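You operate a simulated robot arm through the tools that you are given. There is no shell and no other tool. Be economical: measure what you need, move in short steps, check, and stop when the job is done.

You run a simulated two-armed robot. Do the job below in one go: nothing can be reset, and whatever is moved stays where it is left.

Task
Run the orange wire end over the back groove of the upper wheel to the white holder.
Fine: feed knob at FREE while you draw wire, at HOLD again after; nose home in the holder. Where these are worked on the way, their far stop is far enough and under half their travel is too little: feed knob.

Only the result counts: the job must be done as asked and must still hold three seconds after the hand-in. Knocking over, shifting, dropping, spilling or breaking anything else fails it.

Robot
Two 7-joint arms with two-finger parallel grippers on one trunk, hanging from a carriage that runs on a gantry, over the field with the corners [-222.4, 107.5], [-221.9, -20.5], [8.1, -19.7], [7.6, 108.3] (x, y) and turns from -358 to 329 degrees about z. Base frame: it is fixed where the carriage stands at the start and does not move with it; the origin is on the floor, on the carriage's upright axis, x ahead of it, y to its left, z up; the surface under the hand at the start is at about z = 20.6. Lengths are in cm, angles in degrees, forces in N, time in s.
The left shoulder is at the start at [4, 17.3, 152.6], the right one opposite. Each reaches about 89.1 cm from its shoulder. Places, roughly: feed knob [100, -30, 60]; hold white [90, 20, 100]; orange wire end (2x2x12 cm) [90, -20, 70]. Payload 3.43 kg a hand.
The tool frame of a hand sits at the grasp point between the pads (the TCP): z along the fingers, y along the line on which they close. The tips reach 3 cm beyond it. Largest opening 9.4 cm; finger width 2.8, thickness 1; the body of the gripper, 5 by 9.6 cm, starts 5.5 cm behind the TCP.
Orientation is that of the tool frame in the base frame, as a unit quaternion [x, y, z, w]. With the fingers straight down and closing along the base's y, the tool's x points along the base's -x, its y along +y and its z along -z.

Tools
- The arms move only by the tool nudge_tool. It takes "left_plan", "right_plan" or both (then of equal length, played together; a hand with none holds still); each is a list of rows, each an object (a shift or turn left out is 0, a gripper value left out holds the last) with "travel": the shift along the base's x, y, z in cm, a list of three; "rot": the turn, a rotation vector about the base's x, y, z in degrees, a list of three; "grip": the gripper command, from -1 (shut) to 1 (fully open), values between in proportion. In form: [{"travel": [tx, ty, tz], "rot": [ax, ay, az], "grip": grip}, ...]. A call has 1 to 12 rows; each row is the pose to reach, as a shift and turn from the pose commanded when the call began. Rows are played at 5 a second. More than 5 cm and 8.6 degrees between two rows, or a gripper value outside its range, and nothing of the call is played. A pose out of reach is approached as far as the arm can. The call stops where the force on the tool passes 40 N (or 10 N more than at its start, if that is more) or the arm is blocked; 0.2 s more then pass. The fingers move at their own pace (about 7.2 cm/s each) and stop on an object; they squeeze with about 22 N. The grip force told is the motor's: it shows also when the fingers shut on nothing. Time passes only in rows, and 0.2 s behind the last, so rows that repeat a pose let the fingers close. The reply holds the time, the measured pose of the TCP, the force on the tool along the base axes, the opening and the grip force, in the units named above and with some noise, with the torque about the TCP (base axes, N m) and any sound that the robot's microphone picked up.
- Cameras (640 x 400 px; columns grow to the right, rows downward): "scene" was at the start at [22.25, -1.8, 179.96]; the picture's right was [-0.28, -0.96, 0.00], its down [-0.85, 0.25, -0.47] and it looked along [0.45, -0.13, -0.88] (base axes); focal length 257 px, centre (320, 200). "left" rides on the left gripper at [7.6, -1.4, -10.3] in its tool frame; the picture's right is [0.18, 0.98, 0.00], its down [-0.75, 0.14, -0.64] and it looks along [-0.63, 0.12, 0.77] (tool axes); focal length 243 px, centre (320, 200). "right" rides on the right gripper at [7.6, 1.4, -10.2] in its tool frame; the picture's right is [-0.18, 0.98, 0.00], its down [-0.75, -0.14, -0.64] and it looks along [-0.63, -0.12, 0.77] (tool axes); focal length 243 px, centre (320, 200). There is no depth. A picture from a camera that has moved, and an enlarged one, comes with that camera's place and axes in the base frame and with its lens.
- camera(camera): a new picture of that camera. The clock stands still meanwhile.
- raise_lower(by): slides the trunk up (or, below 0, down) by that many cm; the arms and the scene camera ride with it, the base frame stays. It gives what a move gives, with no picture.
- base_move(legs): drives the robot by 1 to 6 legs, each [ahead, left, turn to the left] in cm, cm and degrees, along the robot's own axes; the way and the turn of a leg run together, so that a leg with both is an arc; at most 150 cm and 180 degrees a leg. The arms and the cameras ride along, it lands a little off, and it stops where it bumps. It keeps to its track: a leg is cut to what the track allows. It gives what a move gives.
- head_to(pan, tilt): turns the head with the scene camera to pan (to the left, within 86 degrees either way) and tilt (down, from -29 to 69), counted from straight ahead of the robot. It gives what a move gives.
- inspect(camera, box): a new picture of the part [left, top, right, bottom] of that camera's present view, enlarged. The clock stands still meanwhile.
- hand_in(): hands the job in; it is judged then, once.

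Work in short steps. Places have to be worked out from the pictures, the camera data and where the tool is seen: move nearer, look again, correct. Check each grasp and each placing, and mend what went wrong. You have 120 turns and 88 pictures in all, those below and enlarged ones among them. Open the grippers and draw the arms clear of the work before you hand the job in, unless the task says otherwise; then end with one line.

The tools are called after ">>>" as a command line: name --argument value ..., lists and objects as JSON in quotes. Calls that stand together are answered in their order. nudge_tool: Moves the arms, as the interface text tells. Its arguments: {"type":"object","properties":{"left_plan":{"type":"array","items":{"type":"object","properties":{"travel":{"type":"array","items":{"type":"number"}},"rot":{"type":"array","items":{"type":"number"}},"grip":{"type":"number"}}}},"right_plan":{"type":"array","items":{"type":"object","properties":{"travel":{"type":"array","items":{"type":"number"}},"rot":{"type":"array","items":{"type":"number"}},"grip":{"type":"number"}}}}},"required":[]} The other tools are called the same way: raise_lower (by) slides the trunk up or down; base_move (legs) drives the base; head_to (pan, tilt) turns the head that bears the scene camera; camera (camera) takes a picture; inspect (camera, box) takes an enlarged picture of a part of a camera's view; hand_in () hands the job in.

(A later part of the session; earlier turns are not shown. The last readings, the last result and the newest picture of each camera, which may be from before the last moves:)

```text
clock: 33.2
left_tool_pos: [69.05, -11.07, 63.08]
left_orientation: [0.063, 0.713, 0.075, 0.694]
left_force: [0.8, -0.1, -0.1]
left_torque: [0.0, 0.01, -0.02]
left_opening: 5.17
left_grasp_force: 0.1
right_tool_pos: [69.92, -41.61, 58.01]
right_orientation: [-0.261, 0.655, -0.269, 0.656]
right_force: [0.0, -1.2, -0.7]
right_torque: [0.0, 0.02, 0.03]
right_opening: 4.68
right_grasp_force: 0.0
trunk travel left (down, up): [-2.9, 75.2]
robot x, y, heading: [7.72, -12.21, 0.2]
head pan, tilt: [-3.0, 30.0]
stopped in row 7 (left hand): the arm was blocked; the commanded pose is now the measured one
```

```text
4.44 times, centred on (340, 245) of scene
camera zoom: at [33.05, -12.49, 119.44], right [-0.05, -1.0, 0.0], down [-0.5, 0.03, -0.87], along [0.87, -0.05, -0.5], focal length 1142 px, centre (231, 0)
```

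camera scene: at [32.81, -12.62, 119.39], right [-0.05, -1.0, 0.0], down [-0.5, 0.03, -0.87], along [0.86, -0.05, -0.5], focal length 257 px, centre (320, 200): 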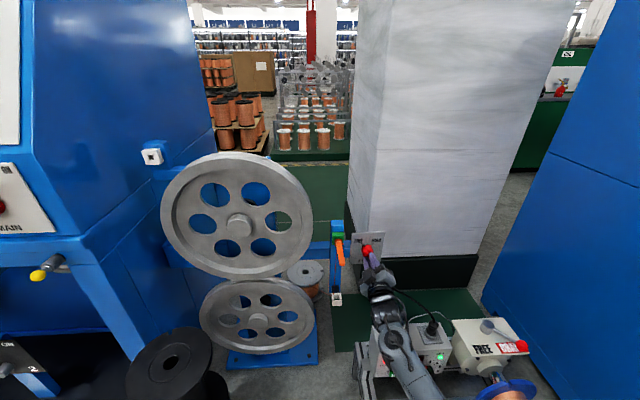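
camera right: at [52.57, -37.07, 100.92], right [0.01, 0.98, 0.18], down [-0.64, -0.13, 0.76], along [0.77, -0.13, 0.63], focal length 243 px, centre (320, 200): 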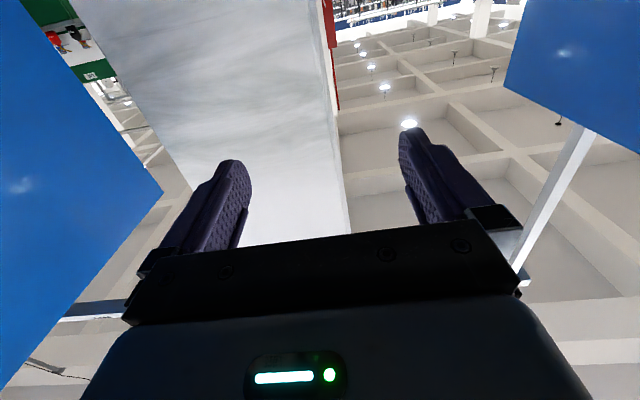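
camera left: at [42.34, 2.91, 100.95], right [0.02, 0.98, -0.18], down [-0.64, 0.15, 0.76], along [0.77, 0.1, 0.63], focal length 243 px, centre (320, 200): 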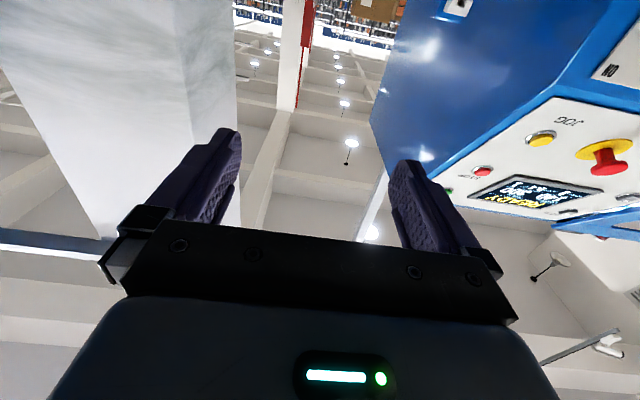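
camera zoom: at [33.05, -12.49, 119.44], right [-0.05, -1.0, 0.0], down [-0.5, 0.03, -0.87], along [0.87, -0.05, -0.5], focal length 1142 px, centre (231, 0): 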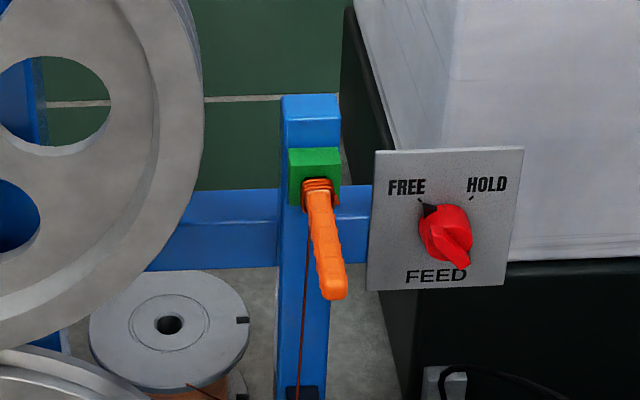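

The left arm stopped without any force, possibly a joint limit or an arm-to-arm conflict. I'll tilt the head down to see.

>>> head_to --pan -3 --tilt 65

>>> camera --camera "scene"

```text
clock: 34.2
left_tool_pos: [68.78, -11.12, 63.01]
left_orientation: [0.062, 0.714, 0.074, 0.693]
left_force: [-0.2, -0.9, -0.5]
left_torque: [0.03, -0.02, -0.03]
left_opening: 5.16
left_grasp_force: 0.1
right_tool_pos: [69.76, -41.61, 57.82]
right_orientation: [-0.26, 0.655, -0.27, 0.656]
right_force: [-0.5, -0.4, 0.1]
right_torque: [-0.02, -0.02, -0.01]
right_opening: 4.73
right_grasp_force: 0.1
trunk travel left (down, up): [-2.9, 75.2]
robot x, y, heading: [7.93, -12.45, -0.1]
head pan, tilt: [-3.0, 65.0]
```

```text
51 pictures are left
camera scene: at [29.89, -12.4, 114.63], right [-0.05, -1.0, 0.0], down [-0.9, 0.05, -0.42], along [0.42, -0.02, -0.91], focal length 257 px, centre (320, 200)
```

scene: 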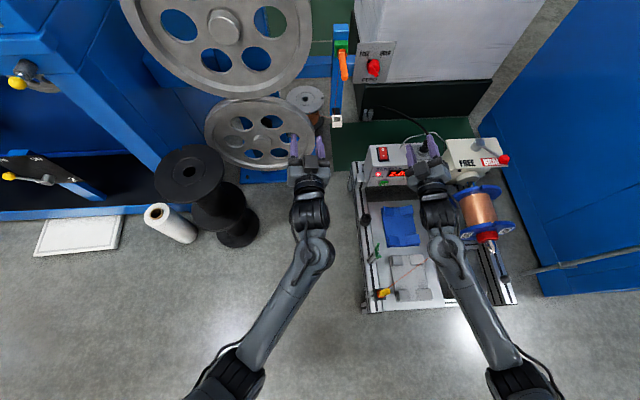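

The left arm reaches its wrist limit when it goes across the body. I'll use the right arm for the wire as well, with base drives in y. First I'll tuck the left hand back to its old pose and roll the right hand level.

>>> nudge_tool --left_plan '[{"travel": [-2.5, 1.9, 2.1]}, {"travel": [-5, 3.8, 4.2]}, {"travel": [-7.5, 5.7, 6.3]}, {"travel": [-10, 7.6, 8.4]}, {"travel": [-12.5, 9.5, 10.5]}, {"travel": [-15, 11.4, 12.6]}, {"travel": [-17.5, 13.3, 14.7]}, {"travel": [-20, 15.2, 16.8]}]' --right_plan '[{"travel": [0, 0, 1], "rot": [5.5, 0, 0]}, {"travel": [0, 0, 2], "rot": [11, 0, 0]}, {"travel": [0, 0, 3], "rot": [16.5, 0, 0]}, {"travel": [0, 0, 4], "rot": [22, 0, 0]}, {"travel": [0, 0, 5], "rot": [27.5, 0, 0]}, {"travel": [0, 0, 7], "rot": [33, 0, 0]}, {"travel": [0, 0, 9], "rot": [38.5, 0, 0]}, {"travel": [0, 0, 11], "rot": [43.5, 0, 0]}]'

>>> base_move --legs '[[0, 9, 0]]'

```text
clock: 36.0
left_tool_pos: [53.18, 0.67, 76.13]
left_orientation: [0.064, 0.714, 0.073, 0.694]
left_force: [0.2, -0.4, -0.5]
left_torque: [-0.01, 0.02, 0.0]
left_opening: 5.16
left_grasp_force: 0.0
left hand out of reach, approached as far as the arm can: row 7, 8
right_tool_pos: [69.78, -41.91, 68.81]
right_orientation: [0.0, 0.709, -0.005, 0.706]
right_force: [-0.8, -0.4, 0.7]
right_torque: [0.0, -0.03, 0.01]
right_opening: 4.69
right_grasp_force: 0.2
trunk travel left (down, up): [-2.9, 75.2]
robot x, y, heading: [7.86, -12.13, 0.1]
head pan, tilt: [-3.0, 65.0]
```

```text
clock: 37.1
left_tool_pos: [53.11, 9.17, 75.97]
left_orientation: [0.064, 0.714, 0.073, 0.693]
left_force: [-1.0, -0.2, 0.0]
left_torque: [-0.01, -0.02, -0.01]
left_opening: 5.17
left_grasp_force: 0.1
right_tool_pos: [69.68, -33.22, 68.8]
right_orientation: [0.0, 0.709, -0.009, 0.705]
right_force: [-0.1, -0.4, 0.5]
right_torque: [-0.01, -0.01, 0.01]
right_opening: 4.74
right_grasp_force: 0.0
trunk travel left (down, up): [-2.9, 75.2]
robot x, y, heading: [7.79, -3.27, 0.2]
head pan, tilt: [-3.0, 65.0]
```

The base is at y −3.3. I'll move the right hand to a standoff behind the handle at (79, −21.4, 69.7) and look.

>>> nudge_tool --right_plan '[{"travel": [2, 3, 0.2]}, {"travel": [4, 6, 0.5]}, {"travel": [6, 9, 0.8]}, {"travel": [8, 11.8, 0.9]}, {"travel": [9.3, 11.8, 0.9]}, {"travel": [9.3, 11.8, 0.9]}]'

>>> head_to --pan -15 --tilt 38

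>>> inspect --camera "scene" --box '[260, 170, 400, 270]'

```text
clock: 38.5
left_tool_pos: [52.93, 9.6, 76.02]
left_orientation: [0.063, 0.714, 0.074, 0.693]
left_force: [-0.4, -0.1, 0.0]
left_torque: [-0.02, -0.01, -0.01]
left_opening: 5.19
left_grasp_force: 0.1
right_tool_pos: [78.89, -21.01, 69.59]
right_orientation: [0.001, 0.709, -0.008, 0.705]
right_force: [-0.2, -0.2, 0.1]
right_torque: [0.01, -0.03, -0.01]
right_opening: 4.7
right_grasp_force: 0.0
trunk travel left (down, up): [-2.9, 75.2]
robot x, y, heading: [8.1, -3.33, 0.0]
head pan, tilt: [-3.0, 65.0]
```

```text
clock: 39.4
left_tool_pos: [53.22, 9.54, 75.94]
left_orientation: [0.063, 0.714, 0.073, 0.693]
left_force: [0.0, -0.2, 0.3]
left_torque: [-0.02, 0.01, 0.01]
left_opening: 5.16
left_grasp_force: 0.0
right_tool_pos: [78.98, -21.07, 69.61]
right_orientation: [0.001, 0.709, -0.01, 0.705]
right_force: [-0.6, 0.7, -1.5]
right_torque: [-0.01, 0.0, -0.01]
right_opening: 4.7
right_grasp_force: 0.0
trunk travel left (down, up): [-2.9, 75.2]
robot x, y, heading: [8.03, -3.07, -0.1]
head pan, tilt: [-15.0, 38.0]
```

```text
4.00 times, centred on (330, 220) of scene
camera zoom: at [32.17, -5.44, 118.15], right [-0.26, -0.97, 0.0], down [-0.6, 0.16, -0.79], along [0.76, -0.2, -0.62], focal length 1028 px, centre (280, 120)
```

zoom: 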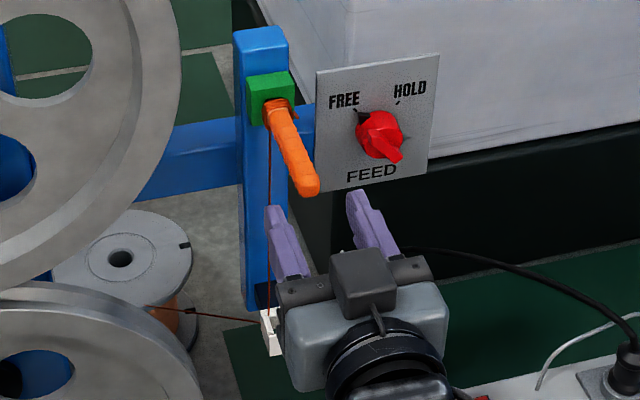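

It's well aligned. I'll advance 9 cm so the tips sit about 3 cm short of the socket, then close.

>>> nudge_tool --right_plan '[{"travel": [3, -0.1, 0]}, {"travel": [6, -0.2, 0]}, {"travel": [8.6, -0.2, 0]}, {"travel": [8.6, -0.2, 0], "grip": -1}, {"travel": [8.6, -0.2, 0]}, {"travel": [8.6, -0.2, 0]}, {"travel": [8.6, -0.2, 0]}]'

>>> inspect --camera "scene" --box '[270, 180, 370, 260]'

```text
clock: 41.0
left_tool_pos: [53.2, 9.58, 76.06]
left_orientation: [0.064, 0.714, 0.073, 0.694]
left_force: [-0.7, 0.4, -0.5]
left_torque: [0.02, 0.01, 0.03]
left_opening: 5.15
left_grasp_force: 0.0
right_tool_pos: [87.75, -21.27, 69.74]
right_orientation: [0.002, 0.708, -0.008, 0.706]
right_force: [-0.6, 0.2, 2.6]
right_torque: [0.01, -0.17, -0.03]
right_opening: 1.56
right_grasp_force: 21.7
trunk travel left (down, up): [-2.9, 75.2]
robot x, y, heading: [7.88, -3.13, 0.0]
head pan, tilt: [-15.0, 38.0]
```

```text
5.00 times, centred on (320, 220) of scene
camera zoom: at [32.18, -5.44, 118.16], right [-0.26, -0.97, 0.0], down [-0.59, 0.16, -0.79], along [0.76, -0.2, -0.62], focal length 1285 px, centre (320, 100)
```

zoom: 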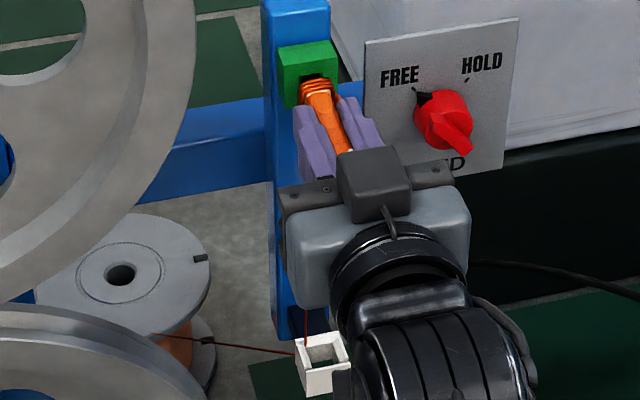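

The handle is gripped with an opening of 1.56 cm and forces are low. I'll draw it straight back 5 cm.

>>> nudge_tool --right_plan '[{"travel": [-0.7, 0, 0]}, {"travel": [-1.4, 0, 0]}, {"travel": [-2.1, 0, 0]}, {"travel": [-3, 0, 0]}, {"travel": [-4, 0, 0]}, {"travel": [-5, 0, 0]}]'

>>> inspect --camera "scene" --box '[270, 180, 370, 260]'

```text
clock: 42.4
left_tool_pos: [53.02, 9.51, 75.98]
left_orientation: [0.063, 0.714, 0.073, 0.693]
left_force: [0.3, 0.4, 0.2]
left_torque: [0.0, -0.01, -0.03]
left_opening: 5.15
left_grasp_force: 0.1
right_tool_pos: [82.64, -21.27, 69.65]
right_orientation: [0.001, 0.709, -0.008, 0.705]
right_force: [0.7, 0.3, -0.6]
right_torque: [-0.02, -0.02, 0.0]
right_opening: 1.56
right_grasp_force: 22.3
trunk travel left (down, up): [-2.9, 75.2]
robot x, y, heading: [7.77, -2.91, 0.3]
head pan, tilt: [-15.0, 38.0]
```

```text
5.00 times, centred on (320, 220) of scene
camera zoom: at [32.14, -5.44, 118.15], right [-0.26, -0.97, 0.0], down [-0.59, 0.16, -0.79], along [0.76, -0.2, -0.62], focal length 1285 px, centre (320, 100)
```

zoom: 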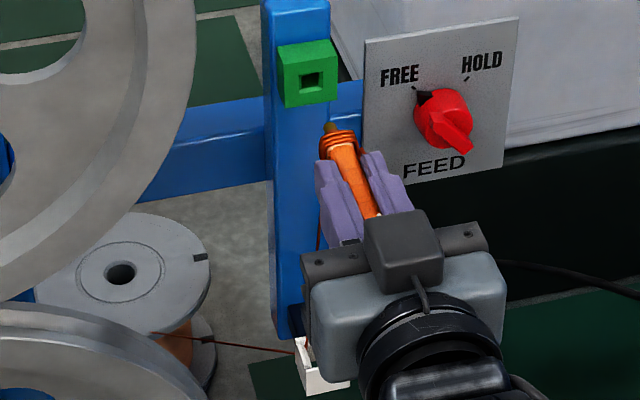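

The nose is free of the socket and the knob is still at FREE. I'll raise the handle straight up to z≈108 in front of the wheel plane.

>>> nudge_tool --right_plan '[{"travel": [0, 0, 4]}, {"travel": [0, 0, 8]}, {"travel": [0, 0, 12]}, {"travel": [0, 0, 16]}, {"travel": [0, 0, 20]}, {"travel": [0, 0, 24]}, {"travel": [0, 0, 28]}, {"travel": [0, 0, 32]}, {"travel": [0, 0, 36]}, {"travel": [0, 0, 38.5]}]'

>>> camera --camera "scene"

```text
clock: 44.6
left_tool_pos: [53.15, 9.49, 75.98]
left_orientation: [0.062, 0.714, 0.075, 0.694]
left_force: [-0.6, 0.3, 0.3]
left_torque: [-0.02, -0.01, 0.01]
left_opening: 5.15
left_grasp_force: 0.1
right_tool_pos: [82.43, -21.28, 108.29]
right_orientation: [0.001, 0.709, -0.007, 0.706]
right_force: [0.1, 0.4, 0.8]
right_torque: [0.0, 0.02, -0.03]
right_opening: 1.55
right_grasp_force: 21.7
trunk travel left (down, up): [-2.9, 75.2]
robot x, y, heading: [7.8, -3.1, 0.1]
head pan, tilt: [-15.0, 38.0]
```

```text
47 pictures are left
camera scene: at [32.19, -5.44, 118.16], right [-0.26, -0.97, 0.0], down [-0.59, 0.16, -0.79], along [0.76, -0.2, -0.62], focal length 257 px, centre (320, 200)
```

scene: 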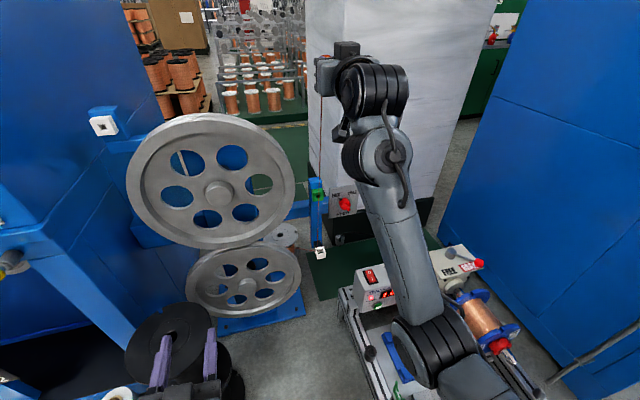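

The wire hangs free from the handle. Next I'll push forward to TCP x≈88.2, so the wire coil lines up with the back groove, then drive the base left about 22 cm at this height.

>>> nudge_tool --right_plan '[{"travel": [2, 0, 0]}, {"travel": [4, 0, 0]}, {"travel": [5.7, 0, 0.7]}, {"travel": [5.7, 0, 0.7]}]'

>>> base_move --legs '[[0, 20, 0]]'

>>> head_to --pan -20 --tilt 25

>>> camera --camera "scene"

```text
clock: 45.6
left_tool_pos: [53.06, 9.6, 75.87]
left_orientation: [0.063, 0.714, 0.073, 0.693]
left_force: [0.4, 0.6, -0.8]
left_torque: [0.01, 0.01, -0.02]
left_opening: 5.19
left_grasp_force: 0.1
right_tool_pos: [88.18, -21.33, 108.99]
right_orientation: [0.002, 0.709, -0.008, 0.705]
right_force: [-0.5, 1.3, 0.0]
right_torque: [0.02, 0.01, 0.0]
right_opening: 1.55
right_grasp_force: 21.7
trunk travel left (down, up): [-2.9, 75.2]
robot x, y, heading: [7.89, -3.3, -0.0]
head pan, tilt: [-15.0, 38.0]
```

```text
clock: 47.2
left_tool_pos: [53.12, 29.04, 76.01]
left_orientation: [0.064, 0.714, 0.073, 0.693]
left_force: [-0.4, 0.2, 0.4]
left_torque: [-0.03, 0.01, 0.03]
left_opening: 5.18
left_grasp_force: 0.1
right_tool_pos: [88.26, -1.74, 108.99]
right_orientation: [0.001, 0.709, -0.009, 0.706]
right_force: [-0.2, -0.2, -0.1]
right_torque: [-0.01, -0.02, 0.02]
right_opening: 1.55
right_grasp_force: 22.0
trunk travel left (down, up): [-2.9, 75.2]
robot x, y, heading: [8.06, 16.64, -0.3]
head pan, tilt: [-15.0, 38.0]
```

```text
clock: 47.9
left_tool_pos: [53.03, 29.36, 75.99]
left_orientation: [0.064, 0.714, 0.073, 0.693]
left_force: [0.0, -1.0, 0.1]
left_torque: [-0.02, -0.01, -0.03]
left_opening: 5.18
left_grasp_force: 0.0
right_tool_pos: [88.18, -1.5, 108.95]
right_orientation: [0.002, 0.709, -0.008, 0.706]
right_force: [0.4, -0.2, -0.5]
right_torque: [0.01, -0.01, -0.05]
right_opening: 1.57
right_grasp_force: 22.3
trunk travel left (down, up): [-2.9, 75.2]
robot x, y, heading: [7.91, 16.8, -0.0]
head pan, tilt: [-20.0, 25.0]
```

```text
46 pictures are left
camera scene: at [32.5, 13.51, 120.18], right [-0.34, -0.94, 0.0], down [-0.4, 0.15, -0.91], along [0.85, -0.31, -0.42], focal length 257 px, centre (320, 200)
```

scene: 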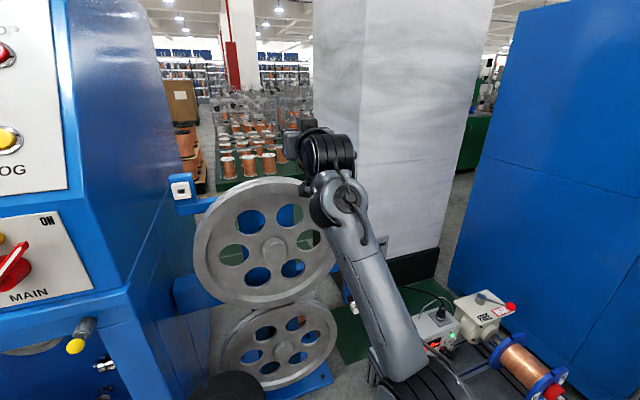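

The hand is above the wheel and clear. I'll nudge x forward 0.5, drive 14 cm more to the left, and check how the wire lies over the rim.

>>> nudge_tool --right_plan '[{"travel": [0.5, 0, 0]}]'

>>> base_move --legs '[[0, 14, 0]]'

>>> head_to --pan -25 --tilt 22

>>> camera --camera "scene"

```text
clock: 48.3
left_tool_pos: [53.14, 29.29, 76.1]
left_orientation: [0.064, 0.714, 0.074, 0.693]
left_force: [-0.4, -0.8, -0.9]
left_torque: [0.03, 0.04, -0.01]
left_opening: 5.17
left_grasp_force: 0.1
right_tool_pos: [88.79, -1.69, 108.97]
right_orientation: [0.001, 0.709, -0.008, 0.705]
right_force: [0.3, 0.7, 0.0]
right_torque: [0.03, 0.01, 0.0]
right_opening: 1.56
right_grasp_force: 21.9
trunk travel left (down, up): [-2.9, 75.2]
robot x, y, heading: [7.82, 16.49, 0.0]
head pan, tilt: [-20.0, 25.0]
```

```text
clock: 49.7
left_tool_pos: [53.16, 43.05, 76.01]
left_orientation: [0.063, 0.714, 0.072, 0.693]
left_force: [-0.3, 0.0, 0.5]
left_torque: [0.05, 0.01, 0.04]
left_opening: 5.18
left_grasp_force: 0.0
right_tool_pos: [88.78, 12.06, 109.03]
right_orientation: [0.002, 0.708, -0.008, 0.706]
right_force: [-0.6, -0.7, -0.6]
right_torque: [0.02, 0.0, 0.06]
right_opening: 1.55
right_grasp_force: 21.9
trunk travel left (down, up): [-2.9, 75.2]
robot x, y, heading: [7.77, 30.78, -0.1]
head pan, tilt: [-20.0, 25.0]
```

```text
clock: 50.3
left_tool_pos: [53.18, 43.31, 75.99]
left_orientation: [0.064, 0.714, 0.072, 0.693]
left_force: [0.3, 0.8, -0.4]
left_torque: [-0.02, -0.01, -0.02]
left_opening: 5.17
left_grasp_force: 0.2
right_tool_pos: [88.81, 12.39, 108.93]
right_orientation: [0.003, 0.708, -0.008, 0.706]
right_force: [-0.1, -0.2, 0.3]
right_torque: [-0.01, -0.04, 0.02]
right_opening: 1.56
right_grasp_force: 22.5
trunk travel left (down, up): [-2.9, 75.2]
robot x, y, heading: [8.01, 30.45, 0.1]
head pan, tilt: [-25.0, 22.0]
```

```text
45 pictures are left
camera scene: at [32.26, 26.7, 120.67], right [-0.42, -0.91, 0.0], down [-0.34, 0.16, -0.93], along [0.84, -0.39, -0.37], focal length 257 px, centre (320, 200)
```

scene: 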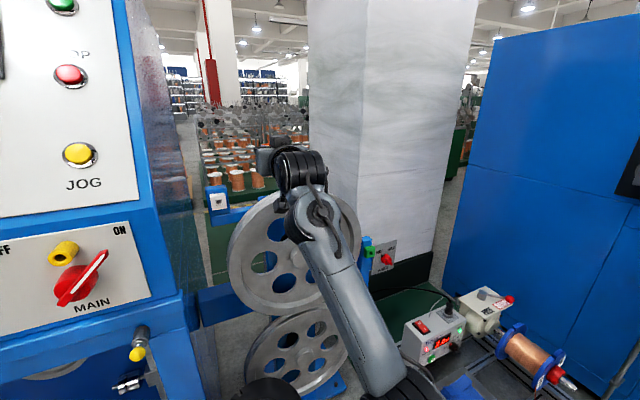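

I'll zoom in on the wheel's right rim and top to find the wire.

>>> inspect --camera "scene" --box '[210, 150, 390, 270]'

```text
3.33 times, centred on (300, 210) of scene
camera zoom: at [32.26, 26.7, 120.67], right [-0.42, -0.91, 0.0], down [-0.34, 0.16, -0.93], along [0.84, -0.39, -0.37], focal length 856 px, centre (387, 167)
```

zoom: 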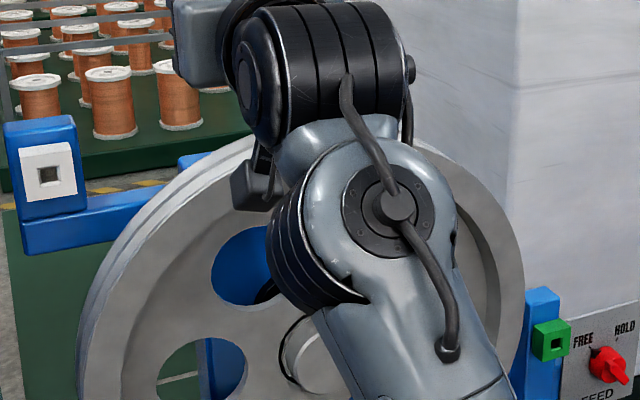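

The arm hides the wire, so I'll continue by geometry and verify after release. I'll move to y≈17.8 and then lower to z≈99.5, which seats the wire on the rim while still at groove depth.

>>> nudge_tool --right_plan '[{"travel": [0, 2.5, 0]}, {"travel": [0, 5.2, 0]}, {"travel": [0, 5.2, -3]}, {"travel": [0, 5.2, -6]}, {"travel": [0, 5.2, -9]}, {"travel": [0, 5.2, -9.5]}]'

>>> inspect --camera "scene" --box '[190, 140, 330, 230]'

```text
clock: 51.7
left_tool_pos: [53.17, 43.16, 76.01]
left_orientation: [0.064, 0.714, 0.072, 0.693]
left_force: [-0.2, 0.0, 0.6]
left_torque: [-0.01, 0.0, 0.0]
left_opening: 5.17
left_grasp_force: 0.0
right_tool_pos: [88.76, 17.58, 99.42]
right_orientation: [0.002, 0.708, -0.008, 0.706]
right_force: [0.0, -0.5, -0.3]
right_torque: [-0.01, 0.02, 0.0]
right_opening: 1.56
right_grasp_force: 21.8
trunk travel left (down, up): [-2.9, 75.2]
robot x, y, heading: [7.69, 30.42, 0.0]
head pan, tilt: [-25.0, 22.0]
```

```text
4.44 times, centred on (260, 185) of scene
camera zoom: at [32.26, 26.65, 120.68], right [-0.42, -0.91, 0.0], down [-0.34, 0.16, -0.93], along [0.84, -0.39, -0.37], focal length 1142 px, centre (587, 267)
```

zoom: 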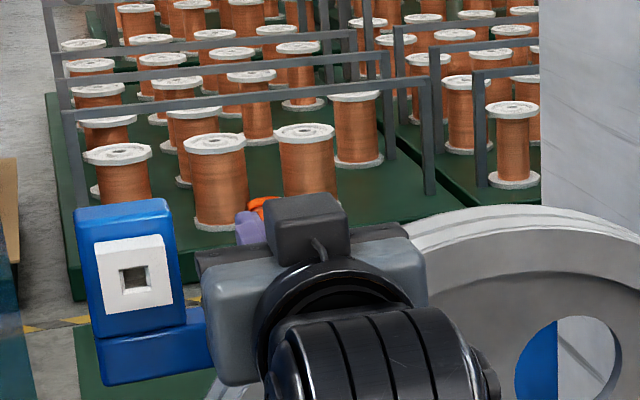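

The right part of the rim is visible now. I'll zoom in on it for the wire.

>>> inspect --camera "scene" --box '[270, 175, 340, 215]'

>>> inspect --camera "scene" --box '[200, 170, 280, 220]'

```text
9.14 times, centred on (305, 195) of scene
camera zoom: at [32.26, 26.65, 120.68], right [-0.42, -0.91, 0.0], down [-0.34, 0.16, -0.93], along [0.84, -0.39, -0.37], focal length 2349 px, centre (457, 246)
```

zoom: 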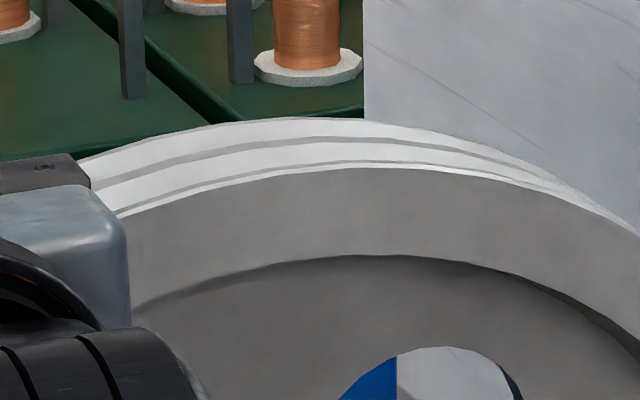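

```text
8.00 times, centred on (240, 195) of scene
camera zoom: at [32.26, 26.65, 120.68], right [-0.42, -0.91, 0.0], down [-0.34, 0.16, -0.93], along [0.84, -0.39, -0.37], focal length 2056 px, centre (960, 240)
```

zoom: 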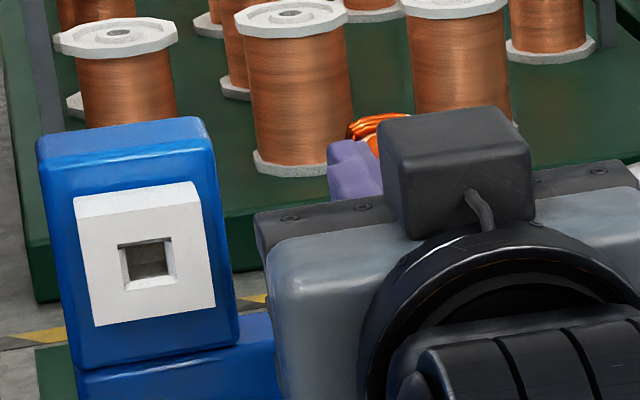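

The wire isn't visible on the rim from this low angle and may be sitting inside the groove. I'll look at its run up from the eyelet on the right.

>>> inspect --camera "scene" --box '[320, 190, 420, 330]'

```text
2.86 times, centred on (370, 260) of scene
camera zoom: at [32.26, 26.65, 120.68], right [-0.42, -0.91, 0.0], down [-0.34, 0.16, -0.93], along [0.84, -0.39, -0.37], focal length 734 px, centre (177, 29)
```

zoom: 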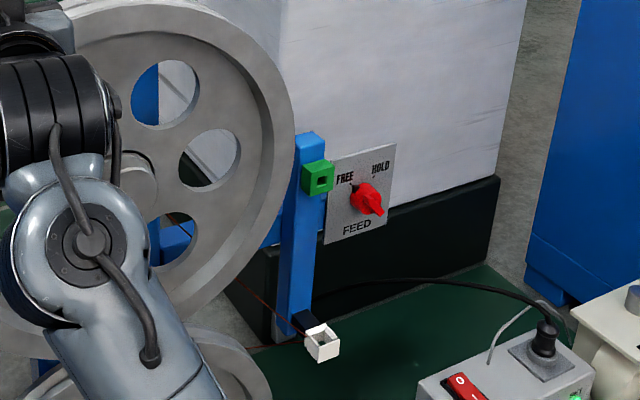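

I see a line at about 45°, which may be only the spool-to-eyelet run. I'll zoom tighter for the eyelet-to-wheel run.

>>> inspect --camera "scene" --box '[395, 0, 396, 1]'

>>> inspect --camera "scene" --box '[390, 230, 450, 320]'

```text
16.00 times, centred on (396, 0) of scene
camera zoom: at [32.26, 26.65, 120.68], right [-0.42, -0.91, 0.0], down [-0.34, 0.16, -0.93], along [0.84, -0.39, -0.37], focal length 4111 px, centre (-888, 3392)
```

zoom: 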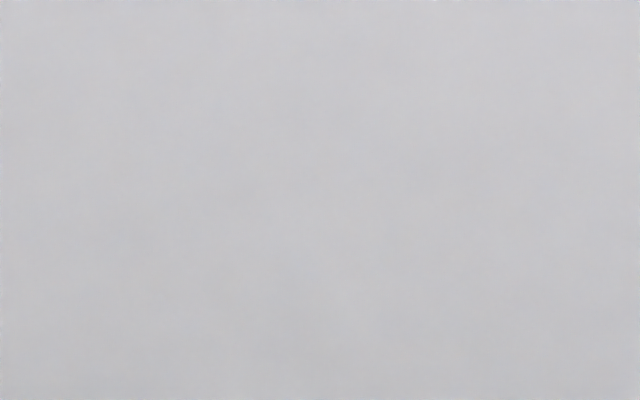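

```text
4.44 times, centred on (420, 275) of scene
camera zoom: at [32.26, 26.65, 120.68], right [-0.42, -0.91, 0.0], down [-0.34, 0.16, -0.93], along [0.84, -0.39, -0.37], focal length 1142 px, centre (-124, -133)
```

zoom: 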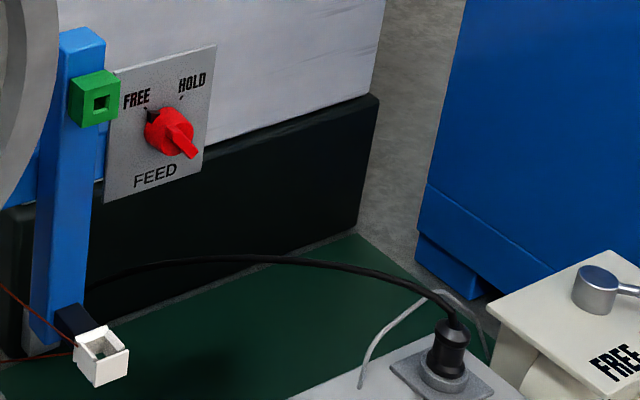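

The wire runs from the eyelet at 45° straight toward the handle, so it passed behind the wheel and isn't on the rim. I'll back out: raise, go right again, and then measure the groove depth with the left-hand camera from above.

>>> nudge_tool --right_plan '[{"travel": [0, 0, 3]}, {"travel": [0, 0, 6]}, {"travel": [0, 0, 9.5]}, {"travel": [0, -2.7, 9.5]}, {"travel": [0, -5.2, 9.5]}]'

>>> base_move --legs '[[0, -34, 0]]'

>>> nudge_tool --left_plan '[{"travel": [0, 0, 4], "rot": [0, 8, 0]}, {"travel": [0, 0, 8], "rot": [0, 16, 0]}, {"travel": [0, 0, 12], "rot": [0, 24, 0]}, {"travel": [0, 0, 16], "rot": [0, 32, 0]}, {"travel": [0, 0, 20], "rot": [0, 40, 0]}, {"travel": [0, 0, 24], "rot": [0, 48, 0]}, {"travel": [0, 0, 28], "rot": [0, 56, 0]}, {"travel": [0, 0, 32], "rot": [0, 64, 0]}, {"travel": [0, 0, 36], "rot": [0, 72, 0]}]'

>>> camera --camera "left"

```text
clock: 52.9
left_tool_pos: [53.18, 43.09, 75.9]
left_orientation: [0.062, 0.714, 0.073, 0.694]
left_force: [-0.9, 0.0, 0.4]
left_torque: [0.02, -0.01, -0.01]
left_opening: 5.15
left_grasp_force: 0.1
right_tool_pos: [88.55, 12.37, 109.07]
right_orientation: [0.001, 0.709, -0.008, 0.705]
right_force: [1.0, -1.1, -0.6]
right_torque: [0.03, -0.02, 0.03]
right_opening: 1.55
right_grasp_force: 22.0
trunk travel left (down, up): [-2.9, 75.2]
robot x, y, heading: [7.97, 30.35, -0.1]
head pan, tilt: [-25.0, 22.0]
```

```text
clock: 55.2
left_tool_pos: [53.16, 9.24, 76.04]
left_orientation: [0.063, 0.714, 0.074, 0.693]
left_force: [-0.1, 0.3, 0.2]
left_torque: [0.0, 0.01, 0.0]
left_opening: 5.15
left_grasp_force: 0.0
right_tool_pos: [88.7, -21.75, 108.94]
right_orientation: [0.002, 0.708, -0.006, 0.706]
right_force: [-0.1, -0.5, 0.7]
right_torque: [0.0, 0.0, -0.01]
right_opening: 1.59
right_grasp_force: 21.9
trunk travel left (down, up): [-2.9, 75.2]
robot x, y, heading: [7.58, -3.79, -0.1]
head pan, tilt: [-25.0, 22.0]
```

```text
clock: 55.8
left_tool_pos: [55.84, 13.38, 74.01]
left_orientation: [0.122, 0.798, 0.161, 0.568]
left_force: [-0.8, -0.3, -0.4]
left_torque: [0.0, -0.03, -0.02]
left_opening: 5.16
left_grasp_force: 0.1
left hand out of reach, approached as far as the arm can: row 1, 2, 3
right_tool_pos: [88.5, -21.7, 108.8]
right_orientation: [0.002, 0.71, -0.007, 0.705]
right_force: [-0.5, 0.2, -0.9]
right_torque: [0.01, -0.01, -0.02]
right_opening: 1.58
right_grasp_force: 21.5
trunk travel left (down, up): [-2.9, 75.2]
robot x, y, heading: [7.95, -3.64, 0.0]
head pan, tilt: [-25.0, 22.0]
stopped in row 3 (left hand): the arm was blocked; the commanded pose is now the measured one
```

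```text
37 pictures are left
camera left: at [43.55, 13.73, 69.87], right [-0.05, 0.97, 0.23], down [-0.36, -0.23, 0.9], along [0.93, -0.04, 0.36], focal length 243 px, centre (320, 200)
```

left: 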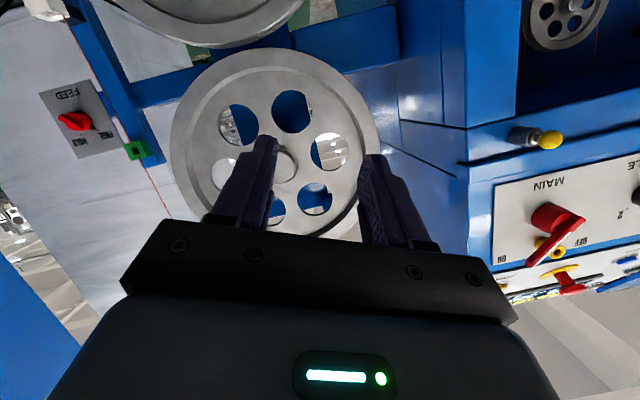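

The left arm is at a joint limit near here. I'll move its hand outward and up without turning it to free it.

>>> nudge_tool --left_plan '[{"travel": [1, 2.5, 3]}, {"travel": [2, 5, 6]}, {"travel": [3, 7.5, 9]}, {"travel": [4, 10, 12]}, {"travel": [5, 10, 16]}, {"travel": [6, 10, 20]}, {"travel": [6, 10, 24]}, {"travel": [6, 10, 28]}]'

```text
clock: 56.3
left_tool_pos: [57.7, 21.47, 76.62]
left_orientation: [0.159, 0.783, 0.256, 0.544]
left_force: [0.6, 0.4, -1.0]
left_torque: [0.0, 0.0, -0.03]
left_opening: 5.14
left_grasp_force: 0.1
left hand out of reach, approached as far as the arm can: row 2
right_tool_pos: [88.83, -21.6, 109.01]
right_orientation: [0.002, 0.708, -0.006, 0.706]
right_force: [0.9, 0.2, -0.8]
right_torque: [0.0, -0.01, 0.02]
right_opening: 1.55
right_grasp_force: 21.8
trunk travel left (down, up): [-2.9, 75.2]
robot x, y, heading: [7.95, -3.64, 0.1]
head pan, tilt: [-25.0, 22.0]
stopped in row 2 (left hand): the arm was blocked; the commanded pose is now the measured one
```

The hand has drifted to a yaw of +14° outward. I'll yaw it inward, toward the forearm's direction, to leave the limit.

>>> nudge_tool --left_plan '[{"rot": [0, 0, -8]}, {"rot": [0, 0, -16]}, {"rot": [0, 0, -24]}, {"rot": [0, 0, -32]}, {"rot": [0, 0, -40]}]'

```text
clock: 57.3
left_tool_pos: [57.84, 25.03, 76.93]
left_orientation: [0.357, 0.725, 0.172, 0.564]
left_force: [1.0, 0.6, 0.0]
left_torque: [-0.01, 0.04, -0.01]
left_opening: 5.17
left_grasp_force: 0.0
left hand out of reach, approached as far as the arm can: row 2, 3
right_tool_pos: [89.02, -21.51, 109.12]
right_orientation: [0.002, 0.708, -0.007, 0.706]
right_force: [0.8, -0.2, 0.0]
right_torque: [-0.01, 0.06, 0.0]
right_opening: 1.55
right_grasp_force: 22.3
trunk travel left (down, up): [-2.9, 75.2]
robot x, y, heading: [7.89, -3.49, -0.1]
head pan, tilt: [-25.0, 22.0]
stopped in row 4 (left hand): the arm was blocked; the commanded pose is now the measured one
```

Forcing the left arm isn't worthwhile. Instead I'll raise the trunk for a steeper scene view while lowering the right arm to compensate, then compare the coil against the rim directly.

>>> raise_lower --by 22

>>> nudge_tool --right_plan '[{"travel": [-0.5, 0, -4.5]}, {"travel": [-1, 0, -9]}, {"travel": [-1, 0, -13.5]}, {"travel": [-1, 0, -18]}, {"travel": [-1, 0, -22]}]'

>>> raise_lower --by 22

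>>> nudge_tool --right_plan '[{"travel": [0, 0, -4.5]}, {"travel": [0, 0, -9]}, {"travel": [0, 0, -13.5]}, {"travel": [0, 0, -18]}, {"travel": [0, 0, -22]}]'

```text
clock: 59.6
left_tool_pos: [57.38, 24.93, 98.74]
left_orientation: [0.357, 0.726, 0.171, 0.563]
left_force: [0.6, -0.2, -0.7]
left_torque: [-0.04, -0.03, 0.02]
left_opening: 5.19
left_grasp_force: 0.0
right_tool_pos: [88.75, -21.75, 130.95]
right_orientation: [0.002, 0.709, -0.009, 0.705]
right_force: [0.0, 0.6, -0.1]
right_torque: [-0.01, -0.01, -0.02]
right_opening: 1.56
right_grasp_force: 22.0
trunk travel left (down, up): [-24.9, 53.2]
robot x, y, heading: [7.83, -3.75, -0.0]
head pan, tilt: [-25.0, 22.0]
```

```text
clock: 60.8
left_tool_pos: [57.37, 24.92, 98.76]
left_orientation: [0.356, 0.726, 0.17, 0.563]
left_force: [0.7, -0.6, 0.0]
left_torque: [0.0, -0.04, 0.0]
left_opening: 5.15
left_grasp_force: 0.1
right_tool_pos: [87.68, -21.69, 108.9]
right_orientation: [0.003, 0.708, -0.008, 0.706]
right_force: [0.5, -0.5, 0.1]
right_torque: [0.0, 0.01, -0.01]
right_opening: 1.59
right_grasp_force: 21.5
trunk travel left (down, up): [-24.9, 53.2]
robot x, y, heading: [7.93, -3.61, -0.2]
head pan, tilt: [-25.0, 22.0]
```

```text
clock: 63.1
left_tool_pos: [57.4, 24.95, 120.8]
left_orientation: [0.357, 0.726, 0.17, 0.563]
left_force: [-0.2, 0.7, 0.3]
left_torque: [-0.02, -0.01, 0.05]
left_opening: 5.16
left_grasp_force: 0.0
right_tool_pos: [87.77, -21.77, 131.01]
right_orientation: [0.002, 0.709, -0.008, 0.706]
right_force: [0.1, -0.3, -0.7]
right_torque: [0.01, 0.02, -0.01]
right_opening: 1.53
right_grasp_force: 21.7
trunk travel left (down, up): [-46.9, 31.2]
robot x, y, heading: [7.76, -3.53, 0.4]
head pan, tilt: [-25.0, 22.0]
```

```text
clock: 64.3
left_tool_pos: [57.19, 24.9, 120.82]
left_orientation: [0.357, 0.726, 0.171, 0.563]
left_force: [0.4, -0.1, 0.1]
left_torque: [-0.02, 0.0, -0.02]
left_opening: 5.15
left_grasp_force: 0.1
right_tool_pos: [87.7, -21.74, 109.05]
right_orientation: [0.003, 0.708, -0.008, 0.706]
right_force: [-0.4, -0.6, -0.6]
right_torque: [-0.05, -0.03, 0.01]
right_opening: 1.61
right_grasp_force: 22.2
trunk travel left (down, up): [-46.9, 31.2]
robot x, y, heading: [7.96, -3.72, 0.1]
head pan, tilt: [-25.0, 22.0]
```

The scene camera is now at about z 164. I'll look at the handle, wire and wheel rim.

>>> head_to --pan -5 --tilt 50

>>> inspect --camera "scene" --box '[230, 100, 400, 230]'

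```text
clock: 65.3
left_tool_pos: [57.4, 24.86, 120.73]
left_orientation: [0.357, 0.726, 0.171, 0.563]
left_force: [0.4, 0.2, 0.4]
left_torque: [-0.02, 0.0, 0.01]
left_opening: 5.18
left_grasp_force: 0.0
right_tool_pos: [87.71, -21.69, 109.09]
right_orientation: [0.002, 0.708, -0.008, 0.706]
right_force: [1.1, 0.1, -0.9]
right_torque: [-0.02, -0.03, -0.02]
right_opening: 1.56
right_grasp_force: 21.6
trunk travel left (down, up): [-46.9, 31.2]
robot x, y, heading: [7.6, -3.62, 0.1]
head pan, tilt: [-5.0, 50.0]
```

```text
3.08 times, centred on (315, 165) of scene
camera zoom: at [31.55, -4.26, 160.45], right [-0.09, -1.0, 0.0], down [-0.76, 0.07, -0.64], along [0.64, -0.06, -0.77], focal length 791 px, centre (335, 308)
```

zoom: 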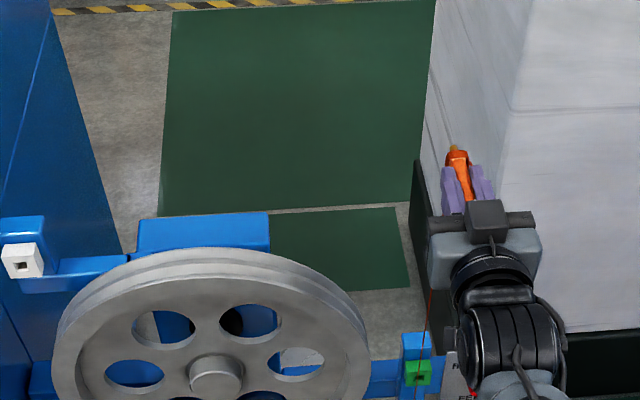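

This view triangulates the rim top at z≈99.1 and x 87.1–91.9, so I crossed too far back. I'll zoom in on the rim bands and the coil.

>>> inspect --camera "scene" --box '[262, 172, 302, 192]'

>>> inspect --camera "scene" --box '[335, 140, 375, 200]'

```text
16.00 times, centred on (282, 182) of scene
camera zoom: at [31.55, -4.26, 160.45], right [-0.09, -1.0, 0.0], down [-0.76, 0.07, -0.64], along [0.64, -0.06, -0.77], focal length 4111 px, centre (928, 488)
```

zoom: 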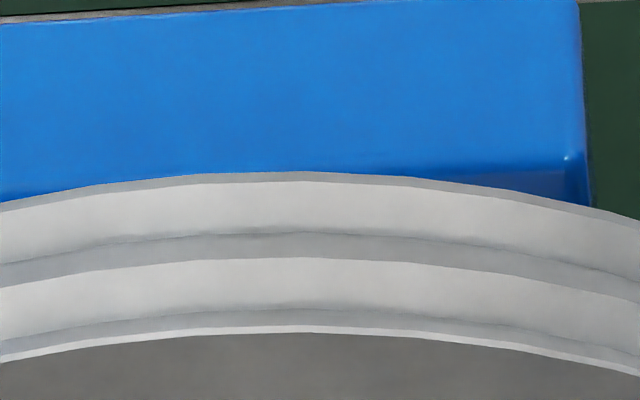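

```text
6.67 times, centred on (355, 170) of scene
camera zoom: at [31.55, -4.26, 160.45], right [-0.09, -1.0, 0.0], down [-0.76, 0.07, -0.64], along [0.64, -0.06, -0.77], focal length 1713 px, centre (87, 400)
```

zoom: 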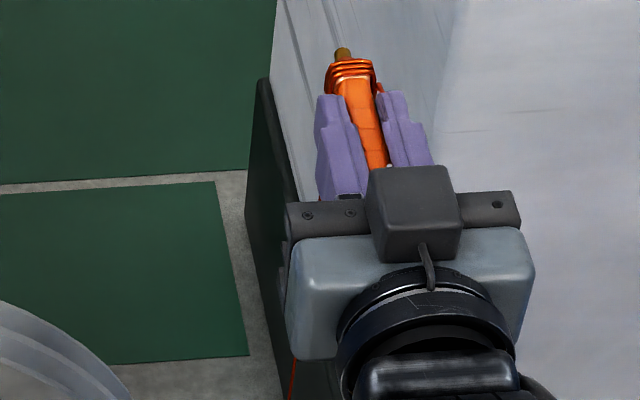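

With the exact head tilt, coil minus back-groove centre is about +0.65 cm at TCP x 87.7. The V grooves are shallow, about 0.45 deep with ±1.05 half width. So I should cross at TCP x≈87.0, which also explains why the wire missed earlier. I'll set that, lower to z 106, and drive left 20.

>>> nudge_tool --right_plan '[{"travel": [-0.7, 0, -1.5]}, {"travel": [-0.7, 0, -3]}]'

>>> base_move --legs '[[0, 20, 0]]'

>>> camera --camera "scene"

```text
clock: 65.9
left_tool_pos: [57.48, 24.72, 120.8]
left_orientation: [0.356, 0.726, 0.172, 0.563]
left_force: [0.9, 0.8, -0.1]
left_torque: [0.0, 0.03, -0.01]
left_opening: 5.16
left_grasp_force: 0.0
right_tool_pos: [87.17, -21.72, 106.02]
right_orientation: [0.003, 0.708, -0.008, 0.706]
right_force: [0.2, -0.2, -0.7]
right_torque: [-0.02, -0.03, 0.03]
right_opening: 1.57
right_grasp_force: 21.9
trunk travel left (down, up): [-46.9, 31.2]
robot x, y, heading: [7.86, -3.77, 0.1]
head pan, tilt: [-5.0, 50.0]
```

```text
clock: 67.5
left_tool_pos: [57.3, 44.84, 120.81]
left_orientation: [0.357, 0.726, 0.171, 0.562]
left_force: [0.5, 0.4, 0.0]
left_torque: [-0.03, -0.01, 0.01]
left_opening: 5.17
left_grasp_force: 0.1
right_tool_pos: [87.1, -1.66, 106.15]
right_orientation: [0.002, 0.709, -0.008, 0.706]
right_force: [-0.2, -0.3, -1.2]
right_torque: [0.0, -0.02, -0.03]
right_opening: 1.56
right_grasp_force: 22.1
trunk travel left (down, up): [-46.9, 31.2]
robot x, y, heading: [7.96, 16.57, -0.1]
head pan, tilt: [-5.0, 50.0]
```

```text
33 pictures are left
camera scene: at [31.53, 15.67, 160.44], right [-0.09, -1.0, 0.0], down [-0.76, 0.07, -0.64], along [0.64, -0.05, -0.77], focal length 257 px, centre (320, 200)
```

scene: 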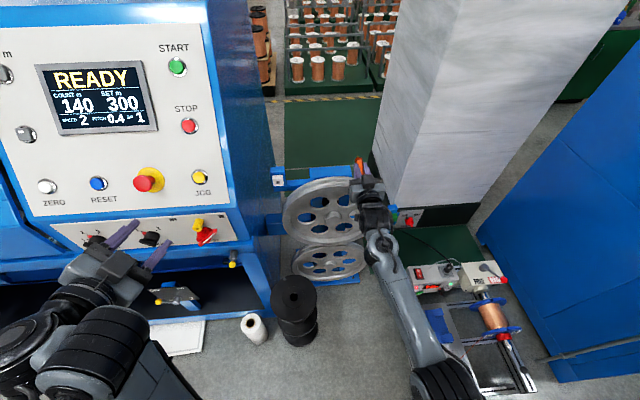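

The left hand is about 15 cm clear of the panel. I'll zoom in on the wire crossing the rim.

>>> inspect --camera "scene" --box '[330, 150, 410, 240]'

```text
4.44 times, centred on (370, 195) of scene
camera zoom: at [31.53, 15.67, 160.44], right [-0.09, -1.0, 0.0], down [-0.76, 0.07, -0.64], along [0.64, -0.05, -0.77], focal length 1142 px, centre (98, 222)
```

zoom: 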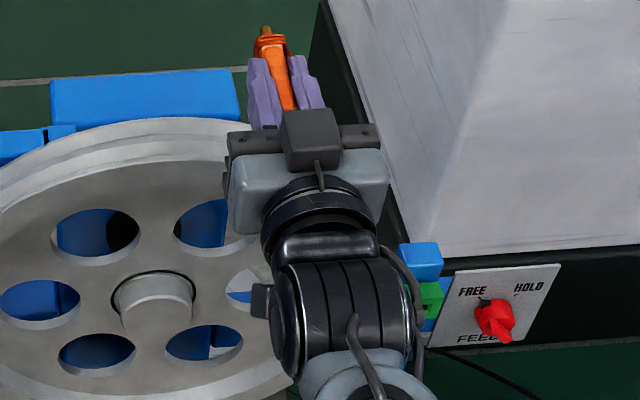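

Now another 14 cm left, then I'll check whether the wire lies in the rim.

>>> base_move --legs '[[0, 15, 0]]'

>>> nudge_tool --right_plan '[{"travel": [0, 2, -2]}, {"travel": [0, 4, -4]}, {"travel": [0, 4, -5.5]}, {"travel": [0, 4, -5.5]}]'

>>> inspect --camera "scene" --box '[300, 140, 440, 260]'

```text
clock: 68.8
left_tool_pos: [57.38, 59.58, 120.82]
left_orientation: [0.358, 0.725, 0.171, 0.563]
left_force: [-0.3, 1.1, 0.1]
left_torque: [0.04, -0.03, 0.01]
left_opening: 5.16
left_grasp_force: 0.1
right_tool_pos: [86.94, 13.12, 105.98]
right_orientation: [0.003, 0.708, -0.008, 0.706]
right_force: [-0.6, 0.8, -0.4]
right_torque: [0.0, -0.01, -0.05]
right_opening: 1.51
right_grasp_force: 22.0
trunk travel left (down, up): [-46.9, 31.2]
robot x, y, heading: [7.75, 30.79, 0.1]
head pan, tilt: [-5.0, 50.0]
```

```text
clock: 69.8
left_tool_pos: [57.31, 59.67, 120.85]
left_orientation: [0.357, 0.725, 0.171, 0.563]
left_force: [-0.1, -0.8, 0.9]
left_torque: [-0.02, 0.0, -0.01]
left_opening: 5.17
left_grasp_force: 0.1
right_tool_pos: [87.13, 17.09, 100.69]
right_orientation: [0.002, 0.708, -0.008, 0.706]
right_force: [0.0, 0.3, -0.6]
right_torque: [0.01, -0.03, -0.02]
right_opening: 1.58
right_grasp_force: 21.6
trunk travel left (down, up): [-46.9, 31.2]
robot x, y, heading: [7.55, 31.34, 0.1]
head pan, tilt: [-5.0, 50.0]
```

```text
3.33 times, centred on (370, 200) of scene
camera zoom: at [31.53, 30.49, 160.44], right [-0.09, -1.0, 0.0], down [-0.76, 0.07, -0.64], along [0.64, -0.06, -0.77], focal length 856 px, centre (153, 200)
```

zoom: 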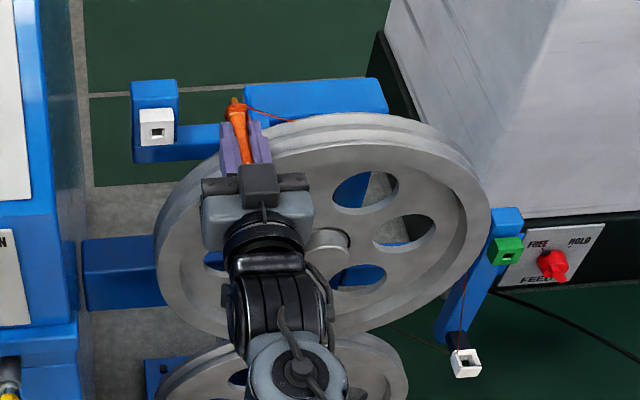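

The wire now rises from the eyelet along the wheel's right side, with a short span from the rim top to the coil, so it wraps over the rim. I'll zoom in to see which groove it's in.

>>> inspect --camera "scene" --box '[345, 162, 415, 192]'

>>> inspect --camera "scene" --box '[400, 170, 450, 260]'

```text
9.14 times, centred on (380, 177) of scene
camera zoom: at [31.53, 30.49, 160.44], right [-0.09, -1.0, 0.0], down [-0.76, 0.07, -0.64], along [0.64, -0.06, -0.77], focal length 2349 px, centre (-229, 410)
```

zoom: 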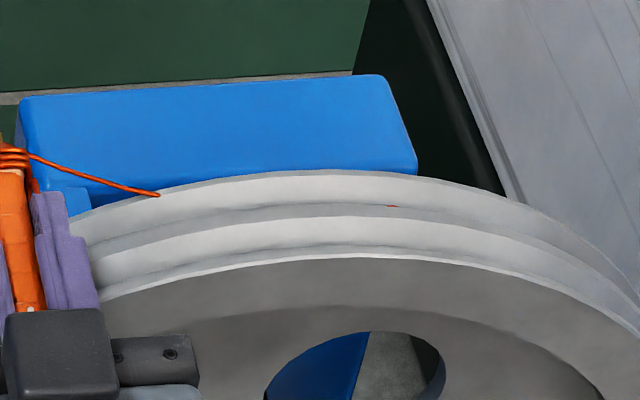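

```text
4.44 times, centred on (425, 215) of scene
camera zoom: at [31.53, 30.49, 160.44], right [-0.09, -1.0, 0.0], down [-0.76, 0.07, -0.64], along [0.64, -0.06, -0.77], focal length 1142 px, centre (-147, 133)
```

zoom: 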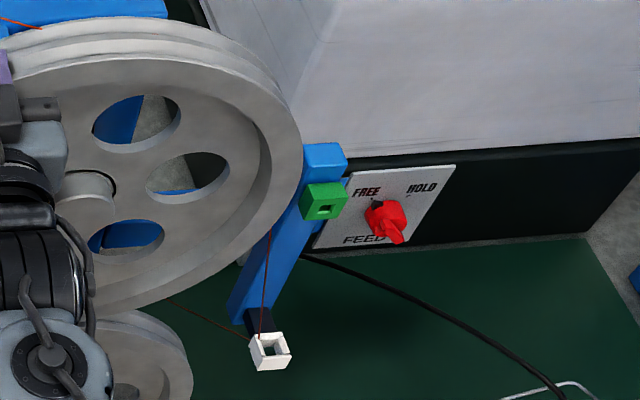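

The wire is in the back groove: it enters on the back flange's inner slope and shows in the back crease. Next I'll ease back to clear the holder face while moving left to the hole line (y≈24.6, z≈97.5).

>>> nudge_tool --right_plan '[{"travel": [-0.7, 1.9, -0.5]}, {"travel": [-1.6, 3.8, -1.2]}, {"travel": [-1.9, 5.6, -2.2]}, {"travel": [-1.9, 7.5, -3.2]}, {"travel": [-1.9, 7.5, -3.2]}]'

>>> inspect --camera "scene" --box '[300, 150, 370, 200]'

```text
clock: 71.0
left_tool_pos: [57.37, 59.68, 120.77]
left_orientation: [0.356, 0.726, 0.171, 0.563]
left_force: [-0.7, 0.3, 0.2]
left_torque: [0.03, 0.02, -0.01]
left_opening: 5.15
left_grasp_force: 0.0
right_tool_pos: [85.18, 24.45, 97.48]
right_orientation: [0.002, 0.708, -0.009, 0.706]
right_force: [0.1, -0.7, -0.9]
right_torque: [0.0, 0.0, 0.0]
right_opening: 1.57
right_grasp_force: 22.1
trunk travel left (down, up): [-46.9, 31.2]
robot x, y, heading: [7.87, 31.56, 0.2]
head pan, tilt: [-5.0, 50.0]
```

```text
8.00 times, centred on (335, 175) of scene
camera zoom: at [31.52, 30.47, 160.44], right [-0.09, -1.0, 0.0], down [-0.76, 0.07, -0.64], along [0.64, -0.06, -0.77], focal length 2056 px, centre (200, 400)
```

zoom: 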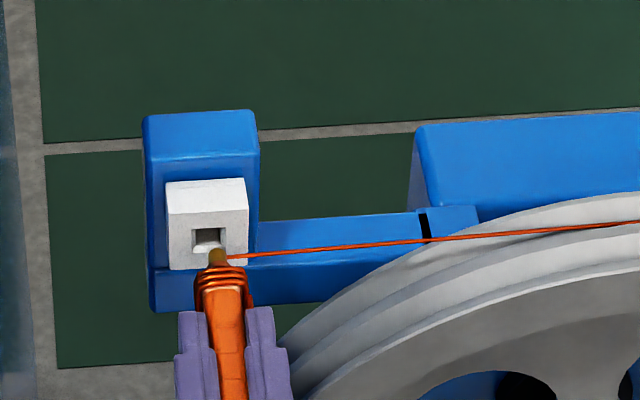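

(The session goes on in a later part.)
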